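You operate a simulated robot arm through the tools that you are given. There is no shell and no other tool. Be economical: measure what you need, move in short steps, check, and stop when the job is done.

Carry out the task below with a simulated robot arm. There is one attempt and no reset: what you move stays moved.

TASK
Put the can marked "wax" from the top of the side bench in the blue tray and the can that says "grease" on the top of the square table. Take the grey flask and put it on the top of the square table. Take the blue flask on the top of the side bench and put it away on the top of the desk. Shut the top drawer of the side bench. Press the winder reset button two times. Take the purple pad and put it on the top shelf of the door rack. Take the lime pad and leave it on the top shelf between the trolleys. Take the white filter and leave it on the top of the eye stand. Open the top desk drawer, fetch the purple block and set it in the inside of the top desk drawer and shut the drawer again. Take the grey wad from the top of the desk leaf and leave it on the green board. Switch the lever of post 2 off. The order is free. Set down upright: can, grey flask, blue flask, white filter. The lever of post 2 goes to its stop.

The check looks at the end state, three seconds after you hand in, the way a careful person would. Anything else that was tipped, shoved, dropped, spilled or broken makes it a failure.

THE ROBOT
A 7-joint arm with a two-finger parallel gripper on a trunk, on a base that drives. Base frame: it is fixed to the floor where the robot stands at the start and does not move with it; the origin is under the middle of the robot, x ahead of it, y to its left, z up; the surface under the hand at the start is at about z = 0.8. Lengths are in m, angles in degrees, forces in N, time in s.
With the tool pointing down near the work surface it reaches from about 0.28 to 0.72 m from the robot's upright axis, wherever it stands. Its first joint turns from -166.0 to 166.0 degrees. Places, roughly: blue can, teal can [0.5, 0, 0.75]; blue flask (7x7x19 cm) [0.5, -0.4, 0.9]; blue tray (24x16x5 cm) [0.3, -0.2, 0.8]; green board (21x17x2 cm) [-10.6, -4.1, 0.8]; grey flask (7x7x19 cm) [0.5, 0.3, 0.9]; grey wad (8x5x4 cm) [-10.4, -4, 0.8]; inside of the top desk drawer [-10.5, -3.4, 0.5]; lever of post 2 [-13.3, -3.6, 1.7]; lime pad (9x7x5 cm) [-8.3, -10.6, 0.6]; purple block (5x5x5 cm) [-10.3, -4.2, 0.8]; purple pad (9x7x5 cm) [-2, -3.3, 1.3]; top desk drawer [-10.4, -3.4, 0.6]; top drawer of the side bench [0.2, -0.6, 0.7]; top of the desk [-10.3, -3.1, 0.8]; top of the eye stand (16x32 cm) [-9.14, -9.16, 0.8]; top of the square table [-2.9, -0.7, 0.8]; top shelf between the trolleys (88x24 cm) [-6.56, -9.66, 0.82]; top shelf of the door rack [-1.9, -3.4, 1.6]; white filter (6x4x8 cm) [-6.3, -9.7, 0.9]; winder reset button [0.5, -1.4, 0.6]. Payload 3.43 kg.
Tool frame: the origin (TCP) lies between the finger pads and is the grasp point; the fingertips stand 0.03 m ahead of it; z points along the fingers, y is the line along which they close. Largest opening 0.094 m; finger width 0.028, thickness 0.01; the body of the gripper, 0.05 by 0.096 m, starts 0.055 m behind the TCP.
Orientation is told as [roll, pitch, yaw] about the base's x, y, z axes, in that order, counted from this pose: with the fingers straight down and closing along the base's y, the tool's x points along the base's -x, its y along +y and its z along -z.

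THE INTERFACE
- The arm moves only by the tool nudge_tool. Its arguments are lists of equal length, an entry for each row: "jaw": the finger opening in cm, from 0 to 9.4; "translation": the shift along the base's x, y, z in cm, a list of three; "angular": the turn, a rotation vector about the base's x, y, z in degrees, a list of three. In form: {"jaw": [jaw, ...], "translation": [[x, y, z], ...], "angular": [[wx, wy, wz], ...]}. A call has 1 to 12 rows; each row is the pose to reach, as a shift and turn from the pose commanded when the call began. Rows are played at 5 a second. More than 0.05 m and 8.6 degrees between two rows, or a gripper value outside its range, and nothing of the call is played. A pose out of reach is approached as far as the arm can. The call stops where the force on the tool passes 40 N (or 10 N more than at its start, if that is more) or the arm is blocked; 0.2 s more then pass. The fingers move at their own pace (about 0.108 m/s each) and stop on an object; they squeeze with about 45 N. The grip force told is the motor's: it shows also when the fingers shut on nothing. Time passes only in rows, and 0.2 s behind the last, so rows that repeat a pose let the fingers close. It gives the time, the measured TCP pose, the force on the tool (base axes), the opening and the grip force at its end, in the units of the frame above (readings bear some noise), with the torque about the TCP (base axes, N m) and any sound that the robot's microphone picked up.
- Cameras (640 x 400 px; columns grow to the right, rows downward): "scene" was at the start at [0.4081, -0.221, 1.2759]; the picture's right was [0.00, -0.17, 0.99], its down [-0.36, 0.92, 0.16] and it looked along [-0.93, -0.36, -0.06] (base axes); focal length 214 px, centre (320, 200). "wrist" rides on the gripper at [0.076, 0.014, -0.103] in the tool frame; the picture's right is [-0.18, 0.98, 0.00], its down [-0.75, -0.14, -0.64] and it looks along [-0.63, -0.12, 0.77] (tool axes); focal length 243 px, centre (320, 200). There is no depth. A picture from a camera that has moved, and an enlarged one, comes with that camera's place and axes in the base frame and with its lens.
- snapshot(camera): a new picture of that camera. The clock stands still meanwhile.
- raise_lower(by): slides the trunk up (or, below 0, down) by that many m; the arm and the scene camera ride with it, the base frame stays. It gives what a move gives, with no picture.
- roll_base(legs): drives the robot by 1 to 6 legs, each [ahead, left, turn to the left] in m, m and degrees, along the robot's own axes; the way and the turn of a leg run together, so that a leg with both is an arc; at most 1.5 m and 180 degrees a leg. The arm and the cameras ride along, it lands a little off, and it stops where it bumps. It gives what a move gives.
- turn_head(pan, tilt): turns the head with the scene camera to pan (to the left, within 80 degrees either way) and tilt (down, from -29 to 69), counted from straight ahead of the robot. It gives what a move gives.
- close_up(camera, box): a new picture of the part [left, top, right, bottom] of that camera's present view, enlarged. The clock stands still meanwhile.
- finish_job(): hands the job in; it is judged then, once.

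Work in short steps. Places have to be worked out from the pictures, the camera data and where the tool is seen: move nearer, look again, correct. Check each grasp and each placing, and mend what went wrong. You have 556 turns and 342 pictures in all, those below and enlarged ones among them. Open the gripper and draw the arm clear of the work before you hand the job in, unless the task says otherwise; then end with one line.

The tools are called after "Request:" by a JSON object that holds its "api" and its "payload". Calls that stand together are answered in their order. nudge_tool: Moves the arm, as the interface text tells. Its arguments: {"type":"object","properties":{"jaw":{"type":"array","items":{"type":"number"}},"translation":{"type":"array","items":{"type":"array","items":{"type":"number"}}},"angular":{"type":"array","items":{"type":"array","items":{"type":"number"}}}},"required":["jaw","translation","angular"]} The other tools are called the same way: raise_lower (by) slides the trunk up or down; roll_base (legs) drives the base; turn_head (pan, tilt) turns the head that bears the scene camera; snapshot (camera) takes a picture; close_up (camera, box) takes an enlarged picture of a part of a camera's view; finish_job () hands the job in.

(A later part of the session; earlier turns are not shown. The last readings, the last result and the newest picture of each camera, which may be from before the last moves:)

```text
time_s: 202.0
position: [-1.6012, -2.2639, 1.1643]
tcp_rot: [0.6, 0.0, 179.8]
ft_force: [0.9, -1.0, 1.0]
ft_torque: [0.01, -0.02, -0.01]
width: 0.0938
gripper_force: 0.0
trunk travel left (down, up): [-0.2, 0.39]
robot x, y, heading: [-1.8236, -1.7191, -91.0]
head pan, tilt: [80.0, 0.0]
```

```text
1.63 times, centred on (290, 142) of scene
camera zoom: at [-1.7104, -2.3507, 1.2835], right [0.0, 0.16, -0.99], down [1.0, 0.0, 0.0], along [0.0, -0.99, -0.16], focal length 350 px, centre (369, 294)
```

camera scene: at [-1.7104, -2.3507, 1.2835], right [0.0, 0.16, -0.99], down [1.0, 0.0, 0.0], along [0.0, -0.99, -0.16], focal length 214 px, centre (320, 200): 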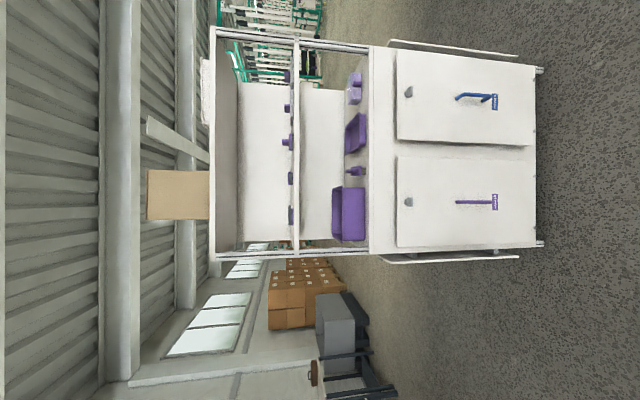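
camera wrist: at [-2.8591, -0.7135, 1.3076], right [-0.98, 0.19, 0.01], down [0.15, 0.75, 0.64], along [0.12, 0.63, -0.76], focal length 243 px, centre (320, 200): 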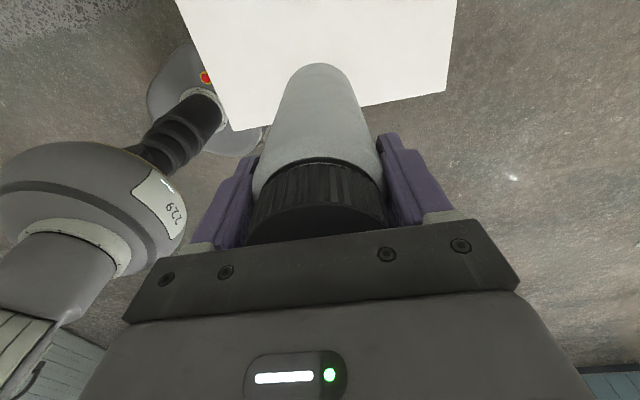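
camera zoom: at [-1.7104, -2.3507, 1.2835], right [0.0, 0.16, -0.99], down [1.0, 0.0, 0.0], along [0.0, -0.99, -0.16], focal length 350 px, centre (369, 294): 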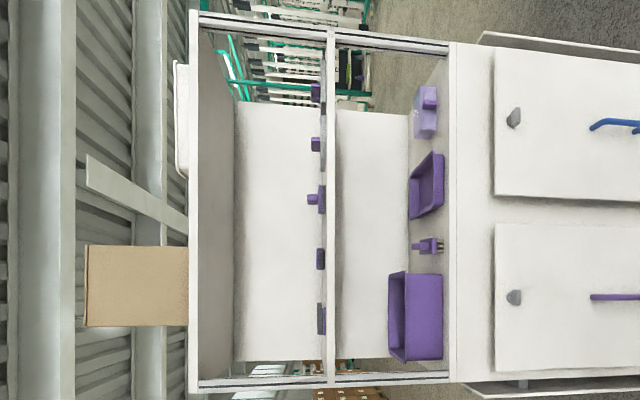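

Five purple objects on the middle shelf; I need a closer look. Turn the tool to point forward (yaw +90, then pitch up) and raise the trunk.

Request:
{"api": "nudge_tool", "payload": {"jaw": [9, 9, 9, 9, 9, 9, 9, 9, 9, 9, 9], "translation": [[-2, 0, 0], [-4, 0, 0], [-6, 0, 0], [-8, 0, 0], [-10, 0, 0], [-12, 0, 0], [-14, 0, 0], [-16, 0, 0], [-18, 0, 0], [-20, 0, 0], [-20, 0, 0]], "angular": [[0, 0, 8.2], [0, 0, 16.4], [0, 0, 24.6], [0, 0, 32.8], [0, 0, 41], [0, 0, 49.2], [0, 0, 57.4], [0, 0, 65.6], [0, 0, 73.8], [0, 0, 82], [0, 0, 90]]}}

Request:
{"api": "nudge_tool", "payload": {"jaw": [9, 9, 9, 9, 9, 9, 9, 9, 9, 9], "translation": [[0, 0, 0], [0, 0, 0], [0, 0, 0], [0, 0, 0], [0, 0, 0], [0, 0, 0], [0, 0, 0], [0, 0, 0], [0, 0, 0], [0, 0, 0]], "angular": [[-8, 0, 0], [-16, 0, 0], [-24, 0, 0], [-32, 0, 0], [-40, 0, 0], [-48, 0, 0], [-56, 0, 0], [-64, 0, 0], [-72, 0, 0], [-80, 0, 0]]}}

Request:
{"api": "raise_lower", "payload": {"by": 0.25}}

Request:
{"api": "turn_head", "payload": {"pan": 0, "tilt": 0}}

Request:
{"api": "snapshot", "payload": {"camera": "scene"}}

```text
time_s: 204.4
position: [-1.8015, -2.2657, 1.1635]
tcp_rot: [0.8, 0.0, -90.0]
ft_force: [0.7, -0.3, 0.3]
ft_torque: [0.0, -0.01, -0.02]
width: 0.0898
gripper_force: 0.1
trunk travel left (down, up): [-0.2, 0.39]
robot x, y, heading: [-1.8267, -1.7178, -90.9]
head pan, tilt: [80.0, 0.0]
```

```text
time_s: 206.6
position: [-1.8013, -2.2645, 1.1628]
tcp_rot: [1.6, -80.1, -91.1]
ft_force: [-0.5, 0.1, 0.3]
ft_torque: [0.02, 0.03, 0.04]
width: 0.09
gripper_force: 0.2
trunk travel left (down, up): [-0.2, 0.39]
robot x, y, heading: [-1.8288, -1.7186, -91.0]
head pan, tilt: [80.0, 0.0]
```

```text
time_s: 209.2
position: [-1.8015, -2.2653, 1.4139]
tcp_rot: [1.8, -80.0, -91.3]
ft_force: [0.4, 0.1, 0.1]
ft_torque: [-0.01, 0.01, -0.02]
width: 0.0901
gripper_force: 0.1
trunk travel left (down, up): [-0.45, 0.14]
robot x, y, heading: [-1.8299, -1.7163, -91.2]
head pan, tilt: [80.0, 0.0]
```

```text
time_s: 210.7
position: [-1.8009, -2.2641, 1.4142]
tcp_rot: [1.7, -80.0, -91.1]
ft_force: [-0.6, -0.1, -0.1]
ft_torque: [0.02, 0.04, 0.04]
width: 0.0897
gripper_force: 0.1
trunk travel left (down, up): [-0.45, 0.14]
robot x, y, heading: [-1.8276, -1.7204, -91.3]
head pan, tilt: [0.0, 0.0]
```

```text
288 pictures are left
camera scene: at [-1.8008, -2.2436, 1.5337], right [-1.0, -0.01, -0.01], down [0.0, 0.17, -0.98], along [0.01, -0.98, -0.17], focal length 214 px, centre (320, 200)
```

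scene: 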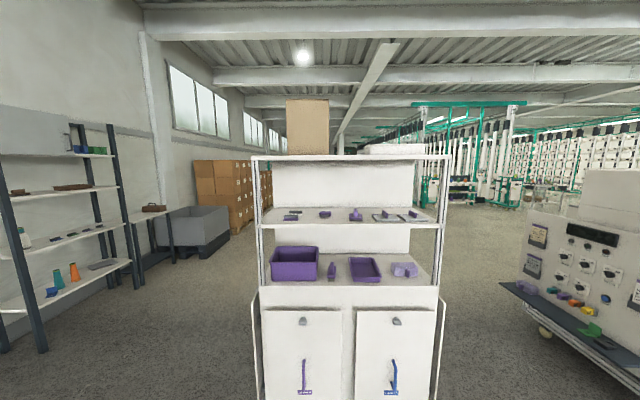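

Now upright. Zoom on the middle shelf.

Request:
{"api": "close_up", "payload": {"camera": "scene", "box": [245, 140, 455, 290]}}

```text
2.67 times, centred on (350, 215) of scene
camera zoom: at [-1.8008, -2.2436, 1.5337], right [-1.0, -0.01, -0.01], down [0.0, 0.17, -0.98], along [0.01, -0.98, -0.17], focal length 572 px, centre (240, 160)
```

zoom: 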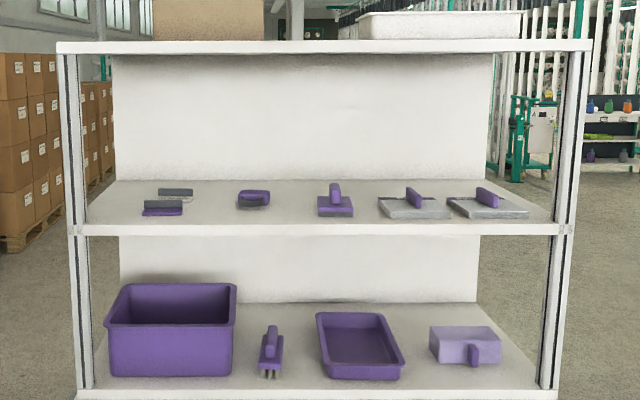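

The middle object with an upright handle at (−1.97, −3.31, ~1.26) is the pad. I move the base nearer (tool stays in front of the shelf) and look again.

Request:
{"api": "roll_base", "payload": {"legs": [[0, -0.14, 1.3], [0.8, 0, 0]]}}

Request:
{"api": "turn_head", "payload": {"pan": 0, "tilt": 20}}

Request:
{"api": "snapshot", "payload": {"camera": "scene"}}

```text
time_s: 215.9
position: [-1.9282, -3.0611, 1.4148]
tcp_rot: [1.8, -80.0, -90.2]
ft_force: [-0.5, -0.2, 0.3]
ft_torque: [0.04, 0.0, 0.01]
width: 0.0902
gripper_force: 0.0
trunk travel left (down, up): [-0.45, 0.14]
robot x, y, heading: [-1.9665, -2.5142, -90.2]
head pan, tilt: [0.0, 0.0]
```

```text
time_s: 216.8
position: [-1.9298, -3.0596, 1.4133]
tcp_rot: [1.8, -80.0, -90.2]
ft_force: [0.1, 0.4, 0.0]
ft_torque: [0.06, -0.02, 0.02]
width: 0.0899
gripper_force: 0.1
trunk travel left (down, up): [-0.45, 0.14]
robot x, y, heading: [-1.9609, -2.5159, -90.1]
head pan, tilt: [0.0, 20.0]
```

```text
286 pictures are left
camera scene: at [-1.9292, -3.0366, 1.5014], right [-1.0, -0.03, -0.01], down [-0.01, 0.5, -0.87], along [0.03, -0.87, -0.5], focal length 214 px, centre (320, 200)
```

scene: 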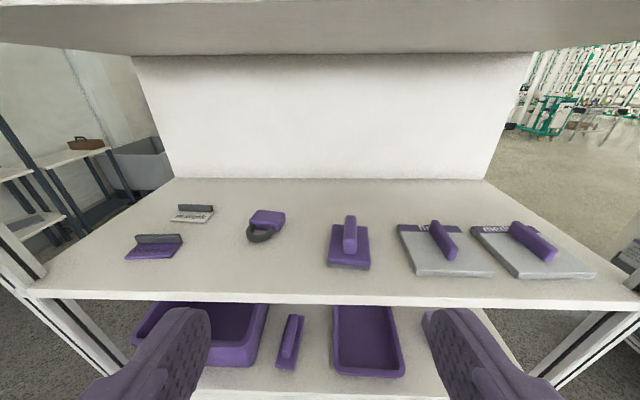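

Pad centre ≈(−1.966, −3.31), handle fin along y, shelf top z≈1.24. I tilt the tool to 45°, come to z≈1.335 in front of the shelf.

Request:
{"api": "nudge_tool", "payload": {"jaw": [5, 5, 5, 5, 5, 5], "translation": [[-0.6, 0, -1.3], [-1.2, 0, -2.6], [-1.8, -1, -3.9], [-2.4, -2, -5.2], [-3, -3, -6.5], [-3.6, -4, -7.8]], "angular": [[6, 0, 0], [12, 0, 0], [18, 0, 0], [24, 0, 0], [30, 0, 0], [35, 0, 0]]}}

Request:
{"api": "snapshot", "payload": {"camera": "scene"}}

```text
time_s: 218.2
position: [-1.9643, -3.1011, 1.3354]
tcp_rot: [1.7, -44.9, -90.1]
ft_force: [-0.4, 0.0, -1.0]
ft_torque: [0.04, -0.03, 0.03]
width: 0.05
gripper_force: 0.0
trunk travel left (down, up): [-0.45, 0.14]
robot x, y, heading: [-1.9668, -2.5126, -90.1]
head pan, tilt: [0.0, 20.0]
```

```text
285 pictures are left
camera scene: at [-1.9637, -3.1289, 1.4206], right [-1.0, -0.02, -0.02], down [-0.01, 0.91, -0.42], along [0.03, -0.42, -0.91], focal length 214 px, centre (320, 200)
```

scene: 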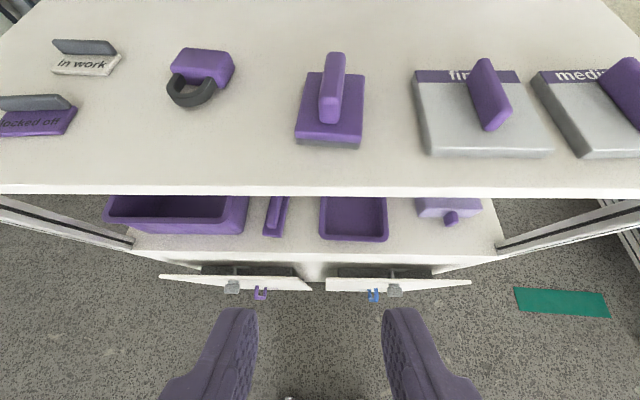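

Pad centre (−1.967, −3.315). Go forward at this height, then down onto the handle.

Request:
{"api": "nudge_tool", "payload": {"jaw": [5, 5, 5, 5, 5, 5, 5], "translation": [[0, -4.3, 0], [0, -8.6, 0], [-0.2, -12.9, 0], [-0.3, -17.2, 0], [-0.3, -21.3, 0], [-0.3, -21.3, -2], [-0.3, -21.3, -4]], "angular": [[0, 0, 0], [0, 0, 0], [0, 0, 0], [0, 0, 0], [0, 0, 0], [0, 0, 0], [0, 0, 0]]}}

Request:
{"api": "snapshot", "payload": {"camera": "scene"}}

Request:
{"api": "snapshot", "payload": {"camera": "wrist"}}

```text
time_s: 219.8
position: [-1.9664, -3.3134, 1.2953]
tcp_rot: [1.7, -44.9, -89.9]
ft_force: [-1.5, 0.6, -0.2]
ft_torque: [0.03, 0.01, 0.02]
width: 0.0502
gripper_force: 0.0
trunk travel left (down, up): [-0.45, 0.14]
robot x, y, heading: [-1.9656, -2.5137, -89.9]
head pan, tilt: [0.0, 20.0]
```

```text
284 pictures are left
camera scene: at [-1.9653, -3.3415, 1.381], right [-1.0, -0.02, -0.02], down [-0.01, 0.91, -0.42], along [0.03, -0.42, -0.91], focal length 214 px, centre (320, 200)
```

scene: 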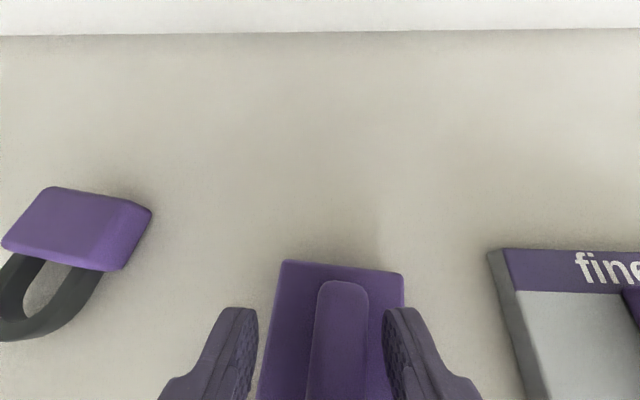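

```text
283 pictures are left
camera wrist: at [-1.9535, -3.1852, 1.3144], right [0.98, -0.11, 0.15], down [-0.16, -0.08, 0.98], along [-0.1, -0.99, -0.1], focal length 243 px, centre (320, 200)
```

wrist: 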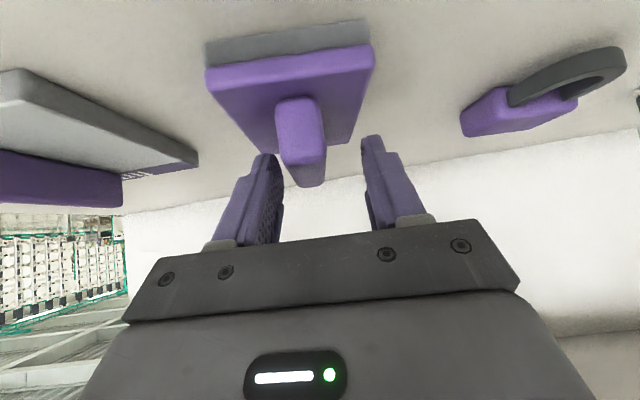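

Fingers straddle the handle. Lower 5 mm and close.

Request:
{"api": "nudge_tool", "payload": {"jaw": [5, 5, 0, 0, 0], "translation": [[-0.1, 0, -0.4], [-0.1, 0, -0.6], [-0.1, 0, -0.6], [-0.1, 0, -0.6], [-0.1, 0, -0.6]], "angular": [[0, 0, 0], [0, 0, 0], [0, 0, 0], [0, 0, 0], [0, 0, 0]]}}

Request:
{"api": "nudge_tool", "payload": {"jaw": [0, 0, 0], "translation": [[0, 0, 1], [0, 0, 2.5], [0, 0, 4]], "angular": [[0, 0, 0], [0, 0, 0], [0, 0, 0]]}}

Request:
{"api": "snapshot", "payload": {"camera": "wrist"}}

```text
time_s: 220.9
position: [-1.9696, -3.3125, 1.2908]
tcp_rot: [1.9, -45.2, -90.0]
ft_force: [-0.3, -2.1, 11.7]
ft_torque: [-0.18, 0.43, -0.13]
width: 0.0232
gripper_force: 45.0
trunk travel left (down, up): [-0.45, 0.14]
robot x, y, heading: [-1.964, -2.5129, -90.3]
head pan, tilt: [0.0, 20.0]
```

```text
time_s: 221.8
position: [-1.9699, -3.3136, 1.3295]
tcp_rot: [1.7, -45.1, -90.0]
ft_force: [-0.3, -0.2, -1.8]
ft_torque: [0.0, 0.01, 0.0]
width: 0.0233
gripper_force: 45.1
trunk travel left (down, up): [-0.45, 0.14]
robot x, y, heading: [-1.9655, -2.5187, -90.3]
head pan, tilt: [0.0, 20.0]
```

```text
282 pictures are left
camera wrist: at [-1.9585, -3.1856, 1.3483], right [0.98, -0.11, 0.15], down [-0.16, -0.08, 0.98], along [-0.1, -0.99, -0.1], focal length 243 px, centre (320, 200)
```

wrist: 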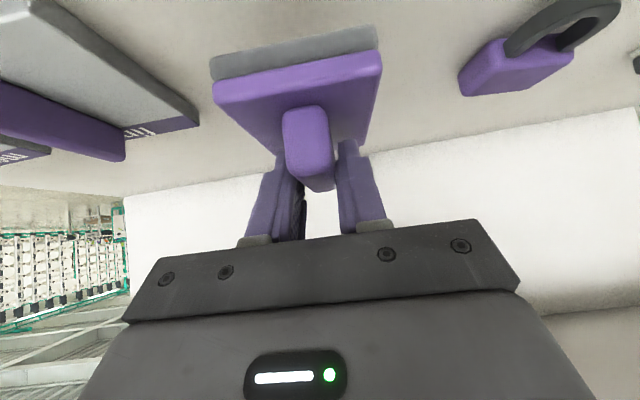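

Pad is held and lifted. Withdraw straight out of the shelf.

Request:
{"api": "nudge_tool", "payload": {"jaw": [0, 0, 0, 0, 0, 0], "translation": [[0, 4.5, 0], [0, 9, 0], [0, 13.5, 0], [0, 18, 0], [0, 22.5, 0], [0, 27, 0]], "angular": [[0, 0, 0], [0, 0, 0], [0, 0, 0], [0, 0, 0], [0, 0, 0], [0, 0, 0]]}}

Request:
{"api": "roll_base", "payload": {"legs": [[-0.15, 0, 0], [0, 0.42, 0]]}}

Request:
{"api": "raise_lower", "payload": {"by": 0.14}}

Request:
{"api": "nudge_tool", "payload": {"jaw": [0, 0, 0, 0, 0, 0], "translation": [[0, 0, 4.5], [0, 0, 9], [0, 0, 13.5], [0, 0, 18], [0, 0, 22], [0, 0, 25]], "angular": [[0, 0, 0], [0, 0, 0], [0, 0, 0], [0, 0, 0], [0, 0, 0], [0, 0, 0]]}}

Request:
{"api": "snapshot", "payload": {"camera": "scene"}}

```text
time_s: 223.2
position: [-1.967, -3.0459, 1.3282]
tcp_rot: [1.7, -45.1, -90.1]
ft_force: [0.2, -0.2, -0.7]
ft_torque: [0.01, 0.0, -0.01]
width: 0.0232
gripper_force: 45.5
trunk travel left (down, up): [-0.45, 0.14]
robot x, y, heading: [-1.9656, -2.5161, -90.2]
head pan, tilt: [0.0, 20.0]
```

```text
time_s: 226.7
position: [-1.5558, -2.9019, 1.3288]
tcp_rot: [1.6, -44.9, -90.8]
ft_force: [0.3, 0.8, -1.5]
ft_torque: [-0.02, 0.0, 0.01]
width: 0.023
gripper_force: 45.0
trunk travel left (down, up): [-0.45, 0.14]
robot x, y, heading: [-1.5477, -2.3694, -90.7]
head pan, tilt: [0.0, 20.0]
```

```text
time_s: 228.4
position: [-1.5571, -2.9018, 1.4677]
tcp_rot: [1.7, -45.0, -90.9]
ft_force: [0.5, 0.7, -1.3]
ft_torque: [0.01, 0.02, -0.01]
width: 0.023
gripper_force: 45.0
trunk travel left (down, up): [-0.59, 0.0]
robot x, y, heading: [-1.5489, -2.3704, -91.1]
head pan, tilt: [0.0, 20.0]
```

```text
time_s: 229.8
position: [-1.557, -2.9009, 1.7207]
tcp_rot: [1.7, -45.0, -90.9]
ft_force: [-1.0, -0.3, -1.0]
ft_torque: [-0.01, -0.01, 0.02]
width: 0.0231
gripper_force: 45.0
trunk travel left (down, up): [-0.59, 0.0]
robot x, y, heading: [-1.548, -2.3651, -90.6]
head pan, tilt: [0.0, 20.0]
```

```text
281 pictures are left
camera scene: at [-1.5575, -2.9294, 1.8069], right [-1.0, -0.01, -0.02], down [0.0, 0.91, -0.42], along [0.02, -0.42, -0.91], focal length 214 px, centre (320, 200)
```

scene: 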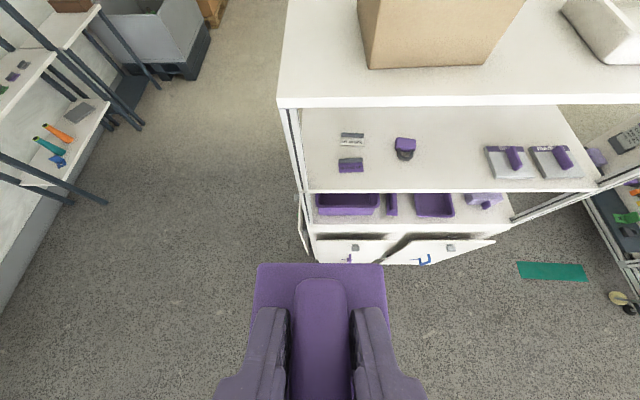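

Free spot on the top shelf left of the box: around (−1.555, −3.285). Roll forward 0.3 m with the pad above shelf height.

Request:
{"api": "roll_base", "payload": {"legs": [[0.28, 0, 0.6]]}}

Request:
{"api": "snapshot", "payload": {"camera": "scene"}}

```text
time_s: 231.7
position: [-1.5497, -3.1894, 1.7204]
tcp_rot: [1.8, -45.0, -90.0]
ft_force: [0.0, -0.7, -1.6]
ft_torque: [0.01, -0.05, -0.04]
width: 0.0231
gripper_force: 44.7
trunk travel left (down, up): [-0.59, 0.0]
robot x, y, heading: [-1.5506, -2.658, -90.0]
head pan, tilt: [0.0, 20.0]
```

```text
280 pictures are left
camera scene: at [-1.5507, -3.2173, 1.8059], right [-1.0, -0.02, -0.02], down [-0.01, 0.91, -0.42], along [0.03, -0.42, -0.91], focal length 214 px, centre (320, 200)
```

scene: 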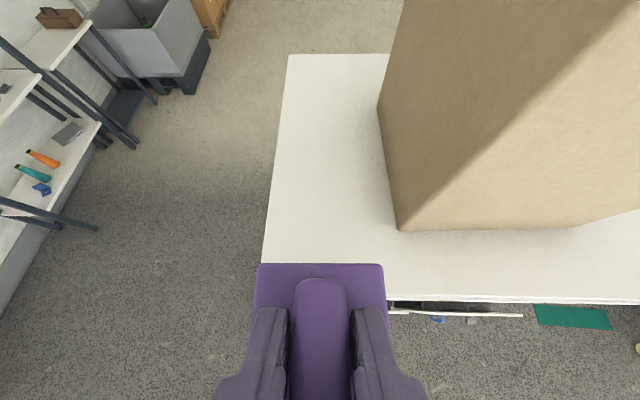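

Move forward 9.5 cm and lower toward the shelf.

Request:
{"api": "nudge_tool", "payload": {"jaw": [0, 0, 0, 0, 0, 0], "translation": [[-0.2, -3.2, 0], [-0.4, -6.4, 0], [-0.5, -9.5, 0], [-0.5, -9.5, -4], [-0.5, -9.5, -7], [-0.5, -9.5, -9]], "angular": [[0, 0, 0], [0, 0, 0], [0, 0, 0], [0, 0, 0], [0, 0, 0], [0, 0, 0]]}}

Request:
{"api": "nudge_tool", "payload": {"jaw": [0, 0, 0, 0, 0, 0], "translation": [[0, 0, -0.5], [0, 0, -1], [0, 0, -1.5], [0, 0, -2], [0, 0, -2.5], [0, 0, -3]], "angular": [[0, 0, 0], [0, 0, 0], [0, 0, 0], [0, 0, 0], [0, 0, 0], [0, 0, 0]]}}

Request:
{"api": "snapshot", "payload": {"camera": "scene"}}

```text
time_s: 233.1
position: [-1.5555, -3.2838, 1.6318]
tcp_rot: [1.6, -45.0, -90.0]
ft_force: [-0.3, 0.1, -1.1]
ft_torque: [0.0, -0.02, 0.0]
width: 0.0233
gripper_force: 45.3
trunk travel left (down, up): [-0.59, 0.0]
robot x, y, heading: [-1.5478, -2.6539, -89.9]
head pan, tilt: [0.0, 20.0]
```

```text
time_s: 234.6
position: [-1.557, -3.2853, 1.6112]
tcp_rot: [1.6, -46.0, -90.0]
ft_force: [-0.5, 4.0, 14.4]
ft_torque: [0.82, 0.21, -0.03]
width: 0.0232
gripper_force: 44.7
trunk travel left (down, up): [-0.59, 0.0]
robot x, y, heading: [-1.5478, -2.6568, -90.0]
head pan, tilt: [0.0, 20.0]
stopped in row 6: the force on the tool passed its limit at 44 N (the readings are from after the stop); the commanded pose is now the measured one
```

```text
279 pictures are left
camera scene: at [-1.5562, -3.3122, 1.6969], right [-1.0, -0.02, -0.02], down [-0.01, 0.9, -0.44], along [0.03, -0.44, -0.9], focal length 214 px, centre (320, 200)
```

scene: 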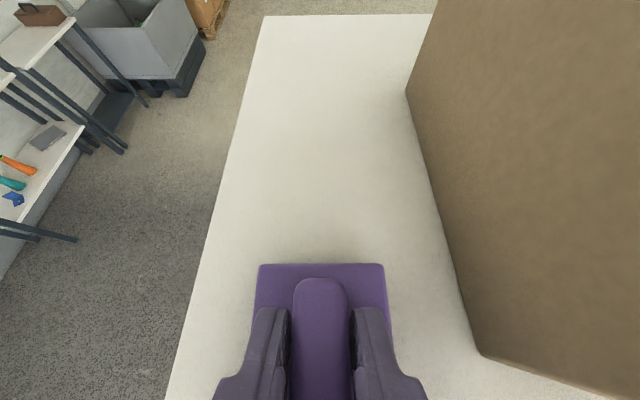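

Contact. Open slightly and retreat upward along the tool.

Request:
{"api": "nudge_tool", "payload": {"jaw": [5, 5, 5, 5, 5, 5, 5], "translation": [[0, 0, 0.1], [0, 0, 0.2], [0, 0, 2.5], [0, 1, 6], [0, 4, 9], [0, 8, 11], [0, 12, 12]], "angular": [[0, 0, 0], [0, 0, 0], [0, 0, 0], [0, 0, 0], [0, 0, 0], [0, 0, 0], [0, 0, 0]]}}

Request:
{"api": "snapshot", "payload": {"camera": "scene"}}

```text
time_s: 236.2
position: [-1.5581, -3.1619, 1.7289]
tcp_rot: [1.6, -45.9, -89.9]
ft_force: [-0.2, 1.0, -0.6]
ft_torque: [0.0, 0.02, -0.01]
width: 0.05
gripper_force: 0.0
trunk travel left (down, up): [-0.59, 0.0]
robot x, y, heading: [-1.5494, -2.6542, -89.9]
head pan, tilt: [0.0, 20.0]
```

```text
278 pictures are left
camera scene: at [-1.5581, -3.1883, 1.8146], right [-1.0, -0.02, -0.02], down [-0.01, 0.9, -0.44], along [0.03, -0.44, -0.9], focal length 214 px, centre (320, 200)
```

scene: 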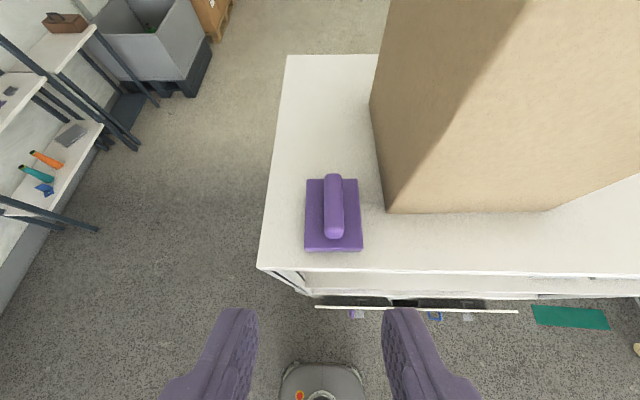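

Pad is on the top shelf. Now the blue flask at (0.481, −0.361) on the side bench: back off, lower the trunk, and drive there.

Request:
{"api": "roll_base", "payload": {"legs": [[-0.6, 0, 0], [0, 0, 90], [0.9, 0, 0], [0, 1.4, 0]]}}

Request:
{"api": "raise_lower", "payload": {"by": -0.39}}

Request:
{"api": "nudge_tool", "payload": {"jaw": [9, 9, 9, 9, 9, 9], "translation": [[0, 0, -2], [0, 0, -4], [0, 0, -6], [0, 0, -8], [0, 0, -10], [0, 0, -12]], "angular": [[0, 7.6, 0], [0, 15.2, 0], [0, 22.8, 0], [0, 30.4, 0], [0, 38, 0], [0, 45.5, 0]]}}

```text
time_s: 254.2
position: [-0.1209, -0.7054, 1.7278]
tcp_rot: [1.6, -45.9, -0.9]
ft_force: [0.0, 0.9, 0.6]
ft_torque: [0.04, 0.01, -0.04]
width: 0.0497
gripper_force: 0.1
trunk travel left (down, up): [-0.59, 0.0]
robot x, y, heading: [-0.6309, -0.6906, -0.7]
head pan, tilt: [0.0, 20.0]
```

```text
time_s: 257.9
position: [-0.1213, -0.707, 1.3373]
tcp_rot: [1.6, -45.8, -0.9]
ft_force: [0.1, 0.2, -0.2]
ft_torque: [0.0, 0.01, 0.0]
width: 0.05
gripper_force: 0.0
trunk travel left (down, up): [-0.2, 0.39]
robot x, y, heading: [-0.6317, -0.6884, -1.1]
head pan, tilt: [0.0, 20.0]
```

```text
time_s: 259.3
position: [-0.1201, -0.7047, 1.2147]
tcp_rot: [1.0, -0.1, -0.5]
ft_force: [-0.5, 1.3, -0.2]
ft_torque: [-0.01, 0.0, 0.02]
width: 0.0897
gripper_force: 0.2
trunk travel left (down, up): [-0.2, 0.39]
robot x, y, heading: [-0.6277, -0.6903, -0.7]
head pan, tilt: [0.0, 20.0]
```

Request:
{"api": "roll_base", "payload": {"legs": [[0, 0.34, 0.8], [0.58, 0, 0]]}}

Request:
{"api": "turn_head", "payload": {"pan": 0, "tilt": 30}}

Request:
{"api": "snapshot", "payload": {"camera": "scene"}}

Request:
{"api": "snapshot", "payload": {"camera": "wrist"}}

```text
time_s: 264.4
position: [0.4573, -0.3625, 1.2149]
tcp_rot: [1.0, -0.3, 0.4]
ft_force: [-0.1, -0.1, 0.4]
ft_torque: [-0.02, 0.0, -0.03]
width: 0.0901
gripper_force: 0.1
trunk travel left (down, up): [-0.2, 0.39]
robot x, y, heading: [-0.0544, -0.3577, 0.2]
head pan, tilt: [0.0, 20.0]
```

```text
time_s: 265.1
position: [0.4564, -0.3637, 1.2146]
tcp_rot: [1.0, -0.4, 0.4]
ft_force: [0.2, 0.5, -0.3]
ft_torque: [0.02, 0.02, 0.02]
width: 0.0899
gripper_force: 0.1
trunk travel left (down, up): [-0.2, 0.39]
robot x, y, heading: [-0.0511, -0.3531, 0.1]
head pan, tilt: [0.0, 30.0]
```

```text
277 pictures are left
camera scene: at [0.5194, -0.3625, 1.2592], right [0.01, -1.0, -0.02], down [-0.87, -0.02, 0.49], along [-0.49, 0.01, -0.87], focal length 214 px, centre (320, 200)
```

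scene: 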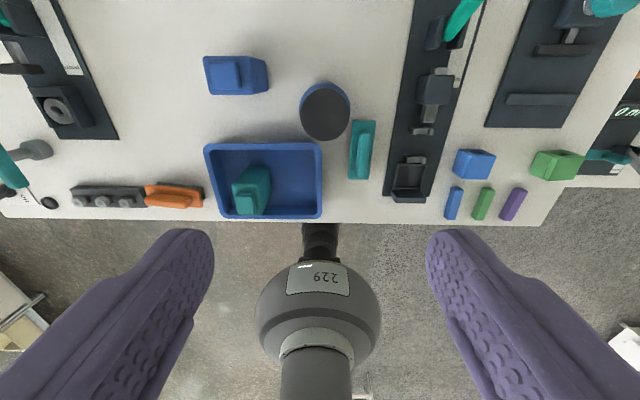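

```text
276 pictures are left
camera wrist: at [0.3804, -0.3497, 1.317], right [0.18, 0.98, 0.02], down [0.75, -0.15, 0.64], along [0.64, -0.1, -0.77], focal length 243 px, centre (320, 200)
```

wrist: 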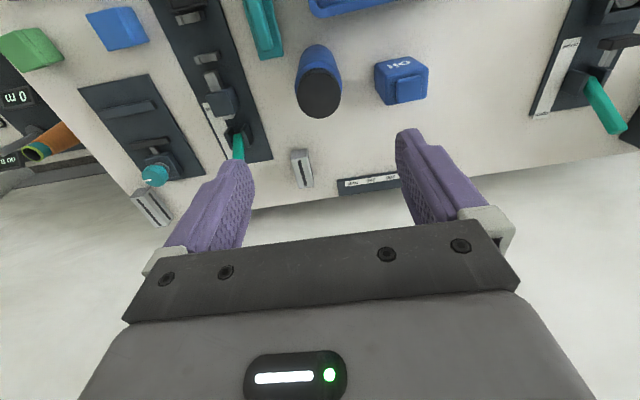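

Blue flask at (0.482, −0.362). Stow head, descend and grip.

Request:
{"api": "turn_head", "payload": {"pan": -80, "tilt": 69}}

Request:
{"api": "nudge_tool", "payload": {"jaw": [9.4, 9.4, 9.4, 9.4], "translation": [[2.5, 0.1, 0], [2.5, 0.1, -4.5], [2.5, 0.1, -9], [2.5, 0.1, -13]], "angular": [[-1, 0.2, -0.3], [-1, 0.2, -0.3], [-1, 0.2, -0.3], [-1, 0.2, -0.3]]}}

Request:
{"api": "snapshot", "payload": {"camera": "wrist"}}

```text
time_s: 266.6
position: [0.4564, -0.3626, 1.2157]
tcp_rot: [1.0, -0.3, 0.4]
ft_force: [-0.5, 0.7, -0.5]
ft_torque: [-0.02, -0.01, 0.01]
width: 0.0901
gripper_force: 0.1
trunk travel left (down, up): [-0.2, 0.39]
robot x, y, heading: [-0.0495, -0.3546, -0.0]
head pan, tilt: [-80.0, 68.8]
```

```text
time_s: 267.6
position: [0.4815, -0.3647, 1.0822]
tcp_rot: [-0.1, -0.1, 0.1]
ft_force: [0.3, -1.2, -0.5]
ft_torque: [0.0, -0.01, -0.01]
width: 0.094
gripper_force: 0.0
trunk travel left (down, up): [-0.2, 0.39]
robot x, y, heading: [-0.0524, -0.3521, 0.2]
head pan, tilt: [-80.0, 68.8]
```

```text
275 pictures are left
camera wrist: at [0.4065, -0.3493, 1.1837], right [0.18, 0.98, 0.0], down [0.75, -0.14, 0.64], along [0.63, -0.12, -0.77], focal length 243 px, centre (320, 200)
```

wrist: 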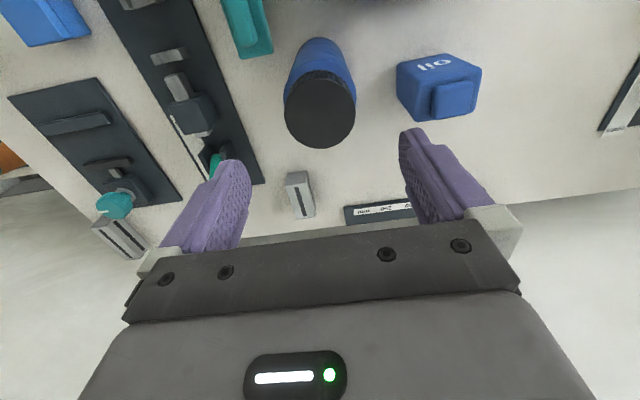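

Request:
{"api": "nudge_tool", "payload": {"jaw": [9.4, 9.4, 9.4, 9.4, 5, 5, 5], "translation": [[-0.2, 0.2, -4], [-0.2, 0.2, -8], [-0.2, 0.2, -11.5], [-0.2, 0.2, -13.7], [-0.2, 0.2, -13.7], [-0.2, 0.2, -13.7], [-0.2, 0.2, -13.7]], "angular": [[0, 0, 0], [0, 0, 0], [0, 0, 0], [0, 0, 0], [0, 0, 0], [0, 0, 0], [0, 0, 0]]}}

Request:
{"api": "nudge_tool", "payload": {"jaw": [5, 5, 5, 5, 5, 5], "translation": [[0, 0, 4], [0, 0, 8.5], [0, 0, 13], [0, 0, 17.5], [0, 0, 22], [0, 0, 26]], "angular": [[0, 0, 0], [0, 0, 0], [0, 0, 0], [0, 0, 0], [0, 0, 0], [0, 0, 0]]}}

Request:
{"api": "snapshot", "payload": {"camera": "wrist"}}

```text
time_s: 269.2
position: [0.4792, -0.3636, 0.948]
tcp_rot: [0.0, -0.1, 0.1]
ft_force: [-0.5, 0.4, -1.1]
ft_torque: [-0.04, 0.0, 0.0]
width: 0.0681
gripper_force: 44.8
trunk travel left (down, up): [-0.2, 0.39]
robot x, y, heading: [-0.052, -0.3582, 0.2]
head pan, tilt: [-80.0, 68.8]
```

```text
time_s: 270.6
position: [0.4785, -0.3626, 1.2066]
tcp_rot: [0.0, -0.1, 0.1]
ft_force: [0.3, -1.3, -2.7]
ft_torque: [0.05, -0.02, 0.01]
width: 0.068
gripper_force: 45.3
trunk travel left (down, up): [-0.2, 0.39]
robot x, y, heading: [-0.0526, -0.356, 0.2]
head pan, tilt: [-80.0, 68.8]
```

```text
274 pictures are left
camera wrist: at [0.4019, -0.3475, 1.3097], right [0.18, 0.98, 0.0], down [0.75, -0.14, 0.64], along [0.63, -0.12, -0.77], focal length 243 px, centre (320, 200)
```

wrist: 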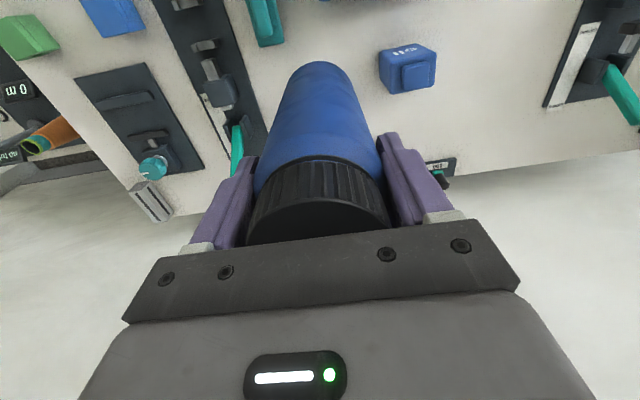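

Blue flask held. I yaw the tool by −90° so that the head can look forward while carrying, then back off and turn round.

Request:
{"api": "roll_base", "payload": {"legs": [[-0.8, 0, 0], [0, 0, 179.8]]}}

Request:
{"api": "nudge_tool", "payload": {"jaw": [5, 5, 5, 5, 5, 5, 5, 5, 5, 5, 5], "translation": [[0, 0, 0], [0, 0, 0], [0, 0, 0], [0, 0, 0], [0, 0, 0], [0, 0, 0], [0, 0, 0], [0, 0, 0], [0, 0, 0], [0, 0, 0], [0, 0, 0]], "angular": [[0, 0, -8.2], [0, 0, -16.4], [0, 0, -24.6], [0, 0, -32.8], [0, 0, -41], [0, 0, -49.2], [0, 0, -57.4], [0, 0, -65.6], [0, 0, -73.8], [0, 0, -82], [0, 0, -90]]}}

Request:
{"api": "turn_head", "payload": {"pan": 80, "tilt": 0}}

Request:
{"api": "snapshot", "payload": {"camera": "scene"}}

```text
time_s: 282.3
position: [-1.3877, -0.348, 1.2067]
tcp_rot: [0.1, -0.1, 179.9]
ft_force: [-0.3, -0.5, -2.7]
ft_torque: [-0.01, 0.05, -0.02]
width: 0.0683
gripper_force: 44.9
trunk travel left (down, up): [-0.2, 0.39]
robot x, y, heading: [-0.854, -0.3581, 179.9]
head pan, tilt: [-80.0, 68.8]
```

```text
time_s: 284.7
position: [-1.3876, -0.3476, 1.2061]
tcp_rot: [-0.1, -0.2, 89.7]
ft_force: [-0.5, 0.5, -2.9]
ft_torque: [0.01, -0.01, 0.02]
width: 0.0682
gripper_force: 44.6
trunk travel left (down, up): [-0.2, 0.39]
robot x, y, heading: [-0.8598, -0.3553, 179.8]
head pan, tilt: [-80.0, 68.8]
```

```text
time_s: 287.1
position: [-1.3882, -0.348, 1.2062]
tcp_rot: [0.0, -0.1, 89.9]
ft_force: [-1.0, 0.1, -2.4]
ft_torque: [-0.02, 0.02, 0.0]
width: 0.0681
gripper_force: 45.6
trunk travel left (down, up): [-0.2, 0.39]
robot x, y, heading: [-0.8576, -0.3593, 180.1]
head pan, tilt: [80.0, 0.0]
```

```text
273 pictures are left
camera scene: at [-1.4755, -0.2373, 1.325], right [0.17, 0.0, -0.98], down [0.0, -1.0, 0.0], along [-0.98, 0.0, -0.17], focal length 214 px, centre (320, 200)
```

scene: 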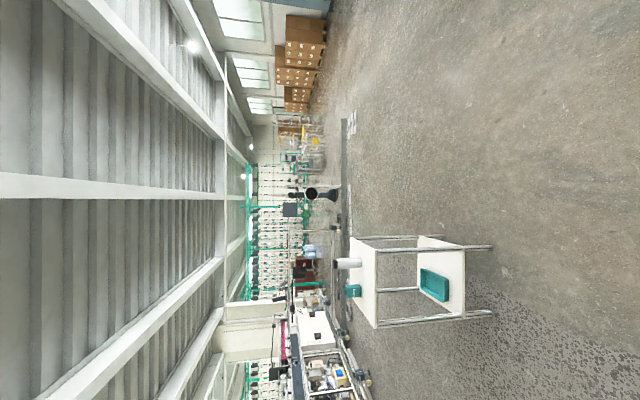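

Floor is clear ahead on y≈0.2. I go around the square table's right side and advance to x≈−4.4.

Request:
{"api": "roll_base", "payload": {"legs": [[0, -0.5, 0], [1.5, 0, 0], [1.5, 0, 0], [0.5, 0, 0]]}}

Request:
{"api": "snapshot", "payload": {"camera": "scene"}}

```text
time_s: 306.9
position: [-4.9145, 0.1781, 1.205]
tcp_rot: [0.0, -0.2, 89.8]
ft_force: [-0.3, 0.4, -2.6]
ft_torque: [0.02, 0.01, -0.01]
width: 0.0679
gripper_force: 45.1
trunk travel left (down, up): [-0.2, 0.39]
robot x, y, heading: [-4.3827, 0.1625, 179.9]
head pan, tilt: [80.0, 0.0]
```

```text
272 pictures are left
camera scene: at [-5.0012, 0.2883, 1.3248], right [0.17, 0.0, -0.98], down [0.0, -1.0, 0.0], along [-0.98, 0.0, -0.17], focal length 214 px, centre (320, 200)
```

scene: 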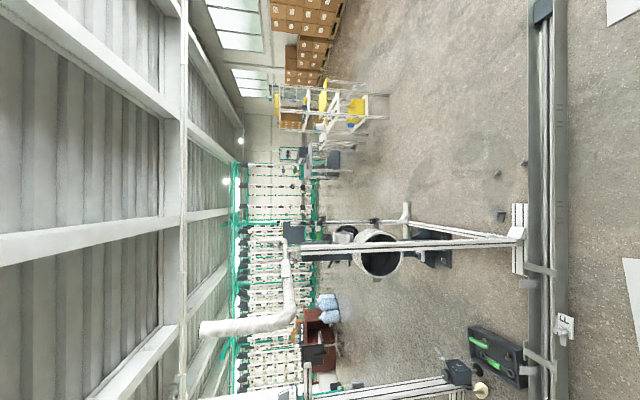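

A floor rail at x≈−5.9 blocks the way, ending near y≈1.3. I move to y≈2.3 and look past its end.

Request:
{"api": "roll_base", "payload": {"legs": [[0, -1.5, 0], [0, -0.7, 0]]}}

Request:
{"api": "snapshot", "payload": {"camera": "scene"}}

```text
time_s: 317.7
position: [-4.9498, 2.3596, 1.2056]
tcp_rot: [0.1, -0.1, 91.1]
ft_force: [1.2, -0.8, -3.4]
ft_torque: [-0.03, -0.01, 0.01]
width: 0.068
gripper_force: 44.4
trunk travel left (down, up): [-0.2, 0.39]
robot x, y, heading: [-4.4153, 2.3627, -178.8]
head pan, tilt: [80.0, 0.0]
```

```text
271 pictures are left
camera scene: at [-5.0398, 2.4682, 1.325], right [0.17, 0.01, -0.98], down [0.02, -1.0, 0.0], along [-0.98, -0.02, -0.17], focal length 214 px, centre (320, 200)
```

scene: 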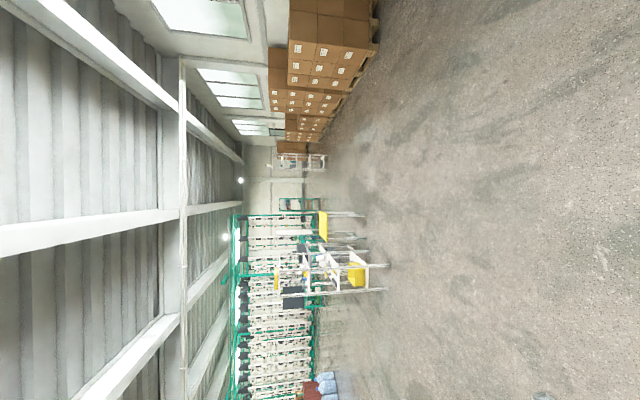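

Clear ahead at this y. Advance ~2.5 m and look ahead-left.

Request:
{"api": "roll_base", "payload": {"legs": [[1.5, -0.2, -1.2], [0.9, 0, 0]]}}

Request:
{"api": "turn_head", "payload": {"pan": 70, "tilt": 40}}

Request:
{"api": "snapshot", "payload": {"camera": "scene"}}

```text
refused: leg 1 is longer than a leg can be; nothing moved
```

```text
time_s: 318.8
position: [-4.9492, 2.3578, 1.2076]
tcp_rot: [0.0, -0.1, 91.1]
ft_force: [-0.2, -0.2, -2.1]
ft_torque: [0.03, 0.0, 0.01]
width: 0.0679
gripper_force: 44.8
trunk travel left (down, up): [-0.2, 0.39]
robot x, y, heading: [-4.421, 2.36, -178.9]
head pan, tilt: [70.0, 40.0]
```

```text
270 pictures are left
camera scene: at [-5.0297, 2.4046, 1.3114], right [0.34, 0.01, -0.94], down [0.62, -0.75, 0.22], along [-0.71, -0.66, -0.26], focal length 214 px, centre (320, 200)
```

scene: 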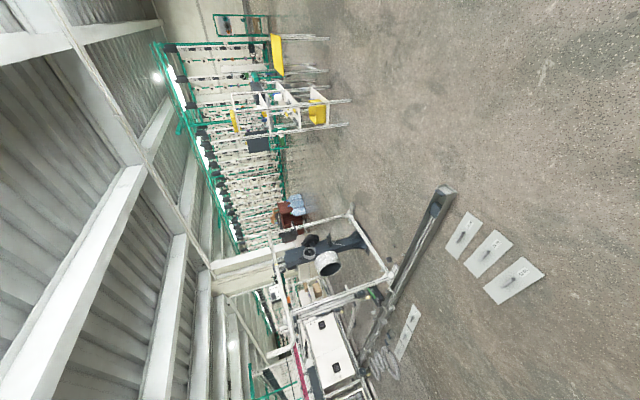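

Open floor leads between the gantry (x≈−7.2, y≈0) and the trolleys (x≈−7.6, y≥1.2) toward the brown desk. I advance past the rail end and look again.

Request:
{"api": "roll_base", "payload": {"legs": [[1.4, 0, -1.1], [0.8, 0, 0], [0, 0.3, 50]]}}

Request:
{"api": "turn_head", "payload": {"pan": 80, "tilt": 0}}

Request:
{"api": "snapshot", "payload": {"camera": "scene"}}

```text
time_s: 332.0
position: [-6.8506, 1.6913, 1.2058]
tcp_rot: [0.0, -0.2, 140.8]
ft_force: [0.8, 0.4, -2.7]
ft_torque: [0.04, 0.0, 0.0]
width: 0.068
gripper_force: 44.8
trunk travel left (down, up): [-0.2, 0.39]
robot x, y, heading: [-6.5095, 2.0978, -129.3]
head pan, tilt: [70.0, 40.0]
```

```text
time_s: 333.1
position: [-6.8515, 1.6909, 1.2057]
tcp_rot: [0.0, -0.1, 140.8]
ft_force: [0.6, -0.3, -2.4]
ft_torque: [0.01, -0.02, 0.02]
width: 0.0679
gripper_force: 45.1
trunk travel left (down, up): [-0.2, 0.39]
robot x, y, heading: [-6.505, 2.097, -129.3]
head pan, tilt: [80.0, 0.0]
```

```text
269 pictures are left
camera scene: at [-6.9912, 1.6927, 1.3249], right [0.11, 0.14, -0.98], down [0.78, -0.63, 0.0], along [-0.62, -0.76, -0.17], focal length 214 px, centre (320, 200)
```

scene: 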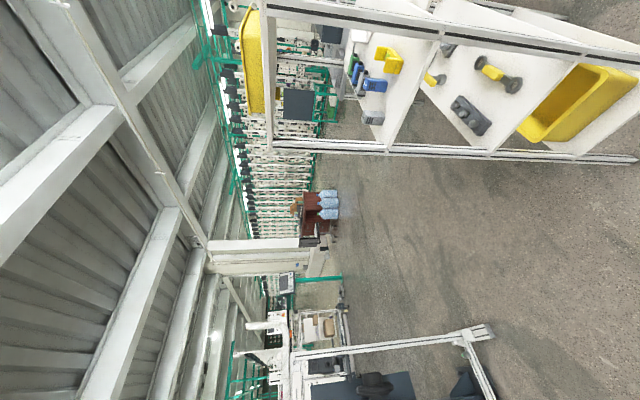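

I plan a lane: first to (−6.75, 1.1), then heading −150° straight between cart and gantry.

Request:
{"api": "roll_base", "payload": {"legs": [[0.93, 0.443, 0], [0, 0, -20.7]]}}

Request:
{"api": "snapshot", "payload": {"camera": "scene"}}

```text
time_s: 339.5
position: [-7.2306, 0.8491, 1.2073]
tcp_rot: [0.0, -0.1, 119.9]
ft_force: [-0.4, 0.1, -3.0]
ft_torque: [0.0, 0.0, -0.02]
width: 0.068
gripper_force: 44.7
trunk travel left (down, up): [-0.2, 0.39]
robot x, y, heading: [-6.7636, 1.1064, -150.3]
head pan, tilt: [80.0, 0.0]
```

```text
268 pictures are left
camera scene: at [-7.3603, 0.901, 1.325], right [0.15, 0.09, -0.98], down [0.5, -0.87, 0.0], along [-0.85, -0.49, -0.17], focal length 214 px, centre (320, 200)
```

scene: 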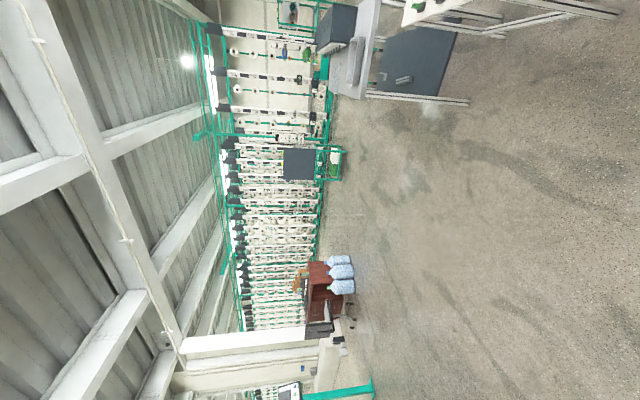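

Lane is clear. Advance, then head toward the desk and look.

Request:
{"api": "roll_base", "payload": {"legs": [[1.4, 0, 0], [0, 0, 30], [1.0, 0, 0]]}}

Request:
{"api": "snapshot", "payload": {"camera": "scene"}}

```text
time_s: 352.8
position: [-8.6922, -0.9854, 1.2068]
tcp_rot: [-0.1, 0.0, 152.9]
ft_force: [-0.6, 0.8, -3.4]
ft_torque: [0.02, 0.0, 0.0]
width: 0.0678
gripper_force: 45.4
trunk travel left (down, up): [-0.2, 0.39]
robot x, y, heading: [-8.4422, -0.5147, -117.1]
head pan, tilt: [80.0, 0.0]
```

```text
267 pictures are left
camera scene: at [-8.8289, -1.0129, 1.3248], right [0.08, 0.16, -0.98], down [0.89, -0.45, 0.0], along [-0.45, -0.88, -0.17], focal length 214 px, centre (320, 200)
```

scene: 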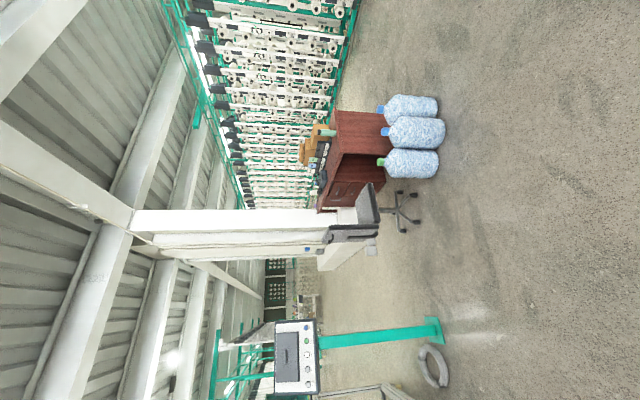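

The brown desk with an office chair in front (+x side). I move closer to see chair, drawers and desk top.

Request:
{"api": "roll_base", "payload": {"legs": [[0.9, 0, 0]]}}

Request:
{"api": "turn_head", "payload": {"pan": 60, "tilt": 0}}

Request:
{"api": "snapshot", "payload": {"camera": "scene"}}

```text
time_s: 357.6
position: [-9.1225, -1.7855, 1.2048]
tcp_rot: [0.0, -0.2, 151.8]
ft_force: [-0.2, -0.6, -3.0]
ft_torque: [-0.02, -0.01, -0.01]
width: 0.068
gripper_force: 44.6
trunk travel left (down, up): [-0.2, 0.39]
robot x, y, heading: [-8.8674, -1.3191, -118.1]
head pan, tilt: [80.0, 0.0]
```

```text
time_s: 358.4
position: [-9.1217, -1.7847, 1.2072]
tcp_rot: [0.0, 0.0, 151.8]
ft_force: [0.7, 0.6, -2.9]
ft_torque: [-0.01, 0.0, 0.02]
width: 0.0681
gripper_force: 45.4
trunk travel left (down, up): [-0.2, 0.39]
robot x, y, heading: [-8.8615, -1.3199, -118.3]
head pan, tilt: [60.0, 0.0]
```

```text
266 pictures are left
camera scene: at [-9.2548, -1.801, 1.2957], right [0.23, 0.44, -0.87], down [0.88, -0.47, 0.0], along [-0.41, -0.76, -0.5], focal length 214 px, centre (320, 200)
```

scene: 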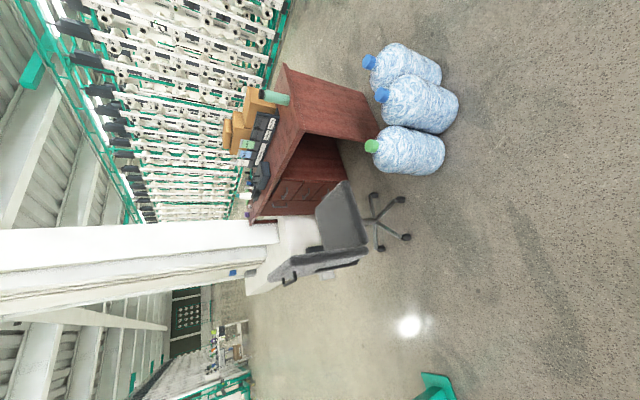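

Chair centre ≈(−9.72, −2.9); a teal control post near (−8.6, −3.1). I face −y to gauge the gap between them.

Request:
{"api": "roll_base", "payload": {"legs": [[0, 0, 28]]}}

Request:
{"api": "turn_head", "payload": {"pan": 55, "tilt": 0}}

Request:
{"api": "snapshot", "payload": {"camera": "scene"}}

```text
time_s: 360.1
position: [-8.8832, -1.8519, 1.2053]
tcp_rot: [0.0, -0.1, 178.8]
ft_force: [1.3, -0.4, -2.7]
ft_torque: [-0.02, 0.01, 0.0]
width: 0.0676
gripper_force: 45.0
trunk travel left (down, up): [-0.2, 0.39]
robot x, y, heading: [-8.8617, -1.3197, -91.3]
head pan, tilt: [60.0, 0.0]
```

```text
time_s: 360.8
position: [-8.8831, -1.852, 1.2057]
tcp_rot: [0.0, -0.1, 178.8]
ft_force: [0.4, 0.0, -2.9]
ft_torque: [0.0, 0.01, 0.0]
width: 0.0677
gripper_force: 44.8
trunk travel left (down, up): [-0.2, 0.39]
robot x, y, heading: [-8.8595, -1.32, -91.0]
head pan, tilt: [55.0, 0.0]
```

```text
265 pictures are left
camera scene: at [-8.9935, -1.9225, 1.289], right [0.01, 0.57, -0.82], down [1.0, -0.02, 0.0], along [-0.02, -0.82, -0.57], focal length 214 px, centre (320, 200)
```

scene: 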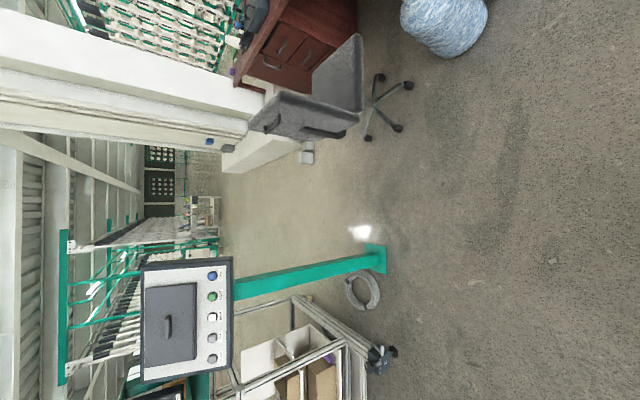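

Request:
{"api": "close_up", "payload": {"camera": "scene", "box": [200, 0, 440, 190]}}

```text
2.11 times, centred on (320, 95) of scene
camera zoom: at [-8.9935, -1.9225, 1.289], right [0.01, 0.57, -0.82], down [1.0, -0.02, 0.0], along [-0.02, -0.82, -0.57], focal length 452 px, centre (320, 421)
```

zoom: 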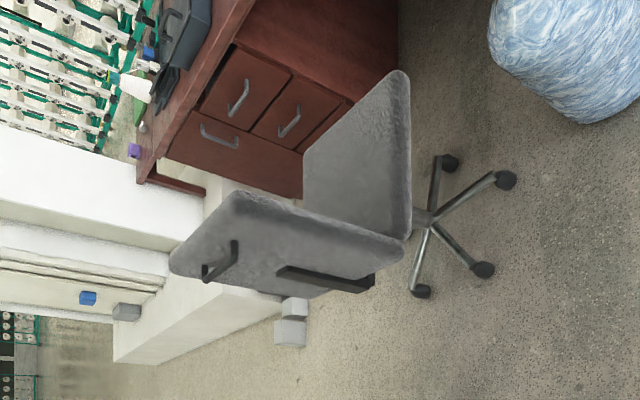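

Request:
{"api": "close_up", "payload": {"camera": "scene", "box": [220, 220, 420, 400]}}

```text
2.22 times, centred on (320, 310) of scene
camera zoom: at [-8.9935, -1.9225, 1.289], right [0.01, 0.57, -0.82], down [1.0, -0.02, 0.0], along [-0.02, -0.82, -0.57], focal length 477 px, centre (320, -44)
```

zoom: 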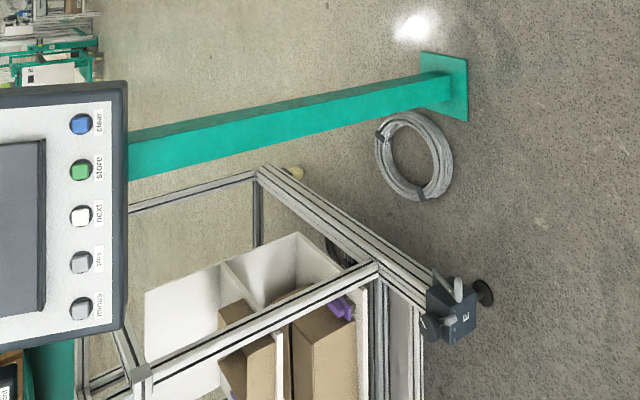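

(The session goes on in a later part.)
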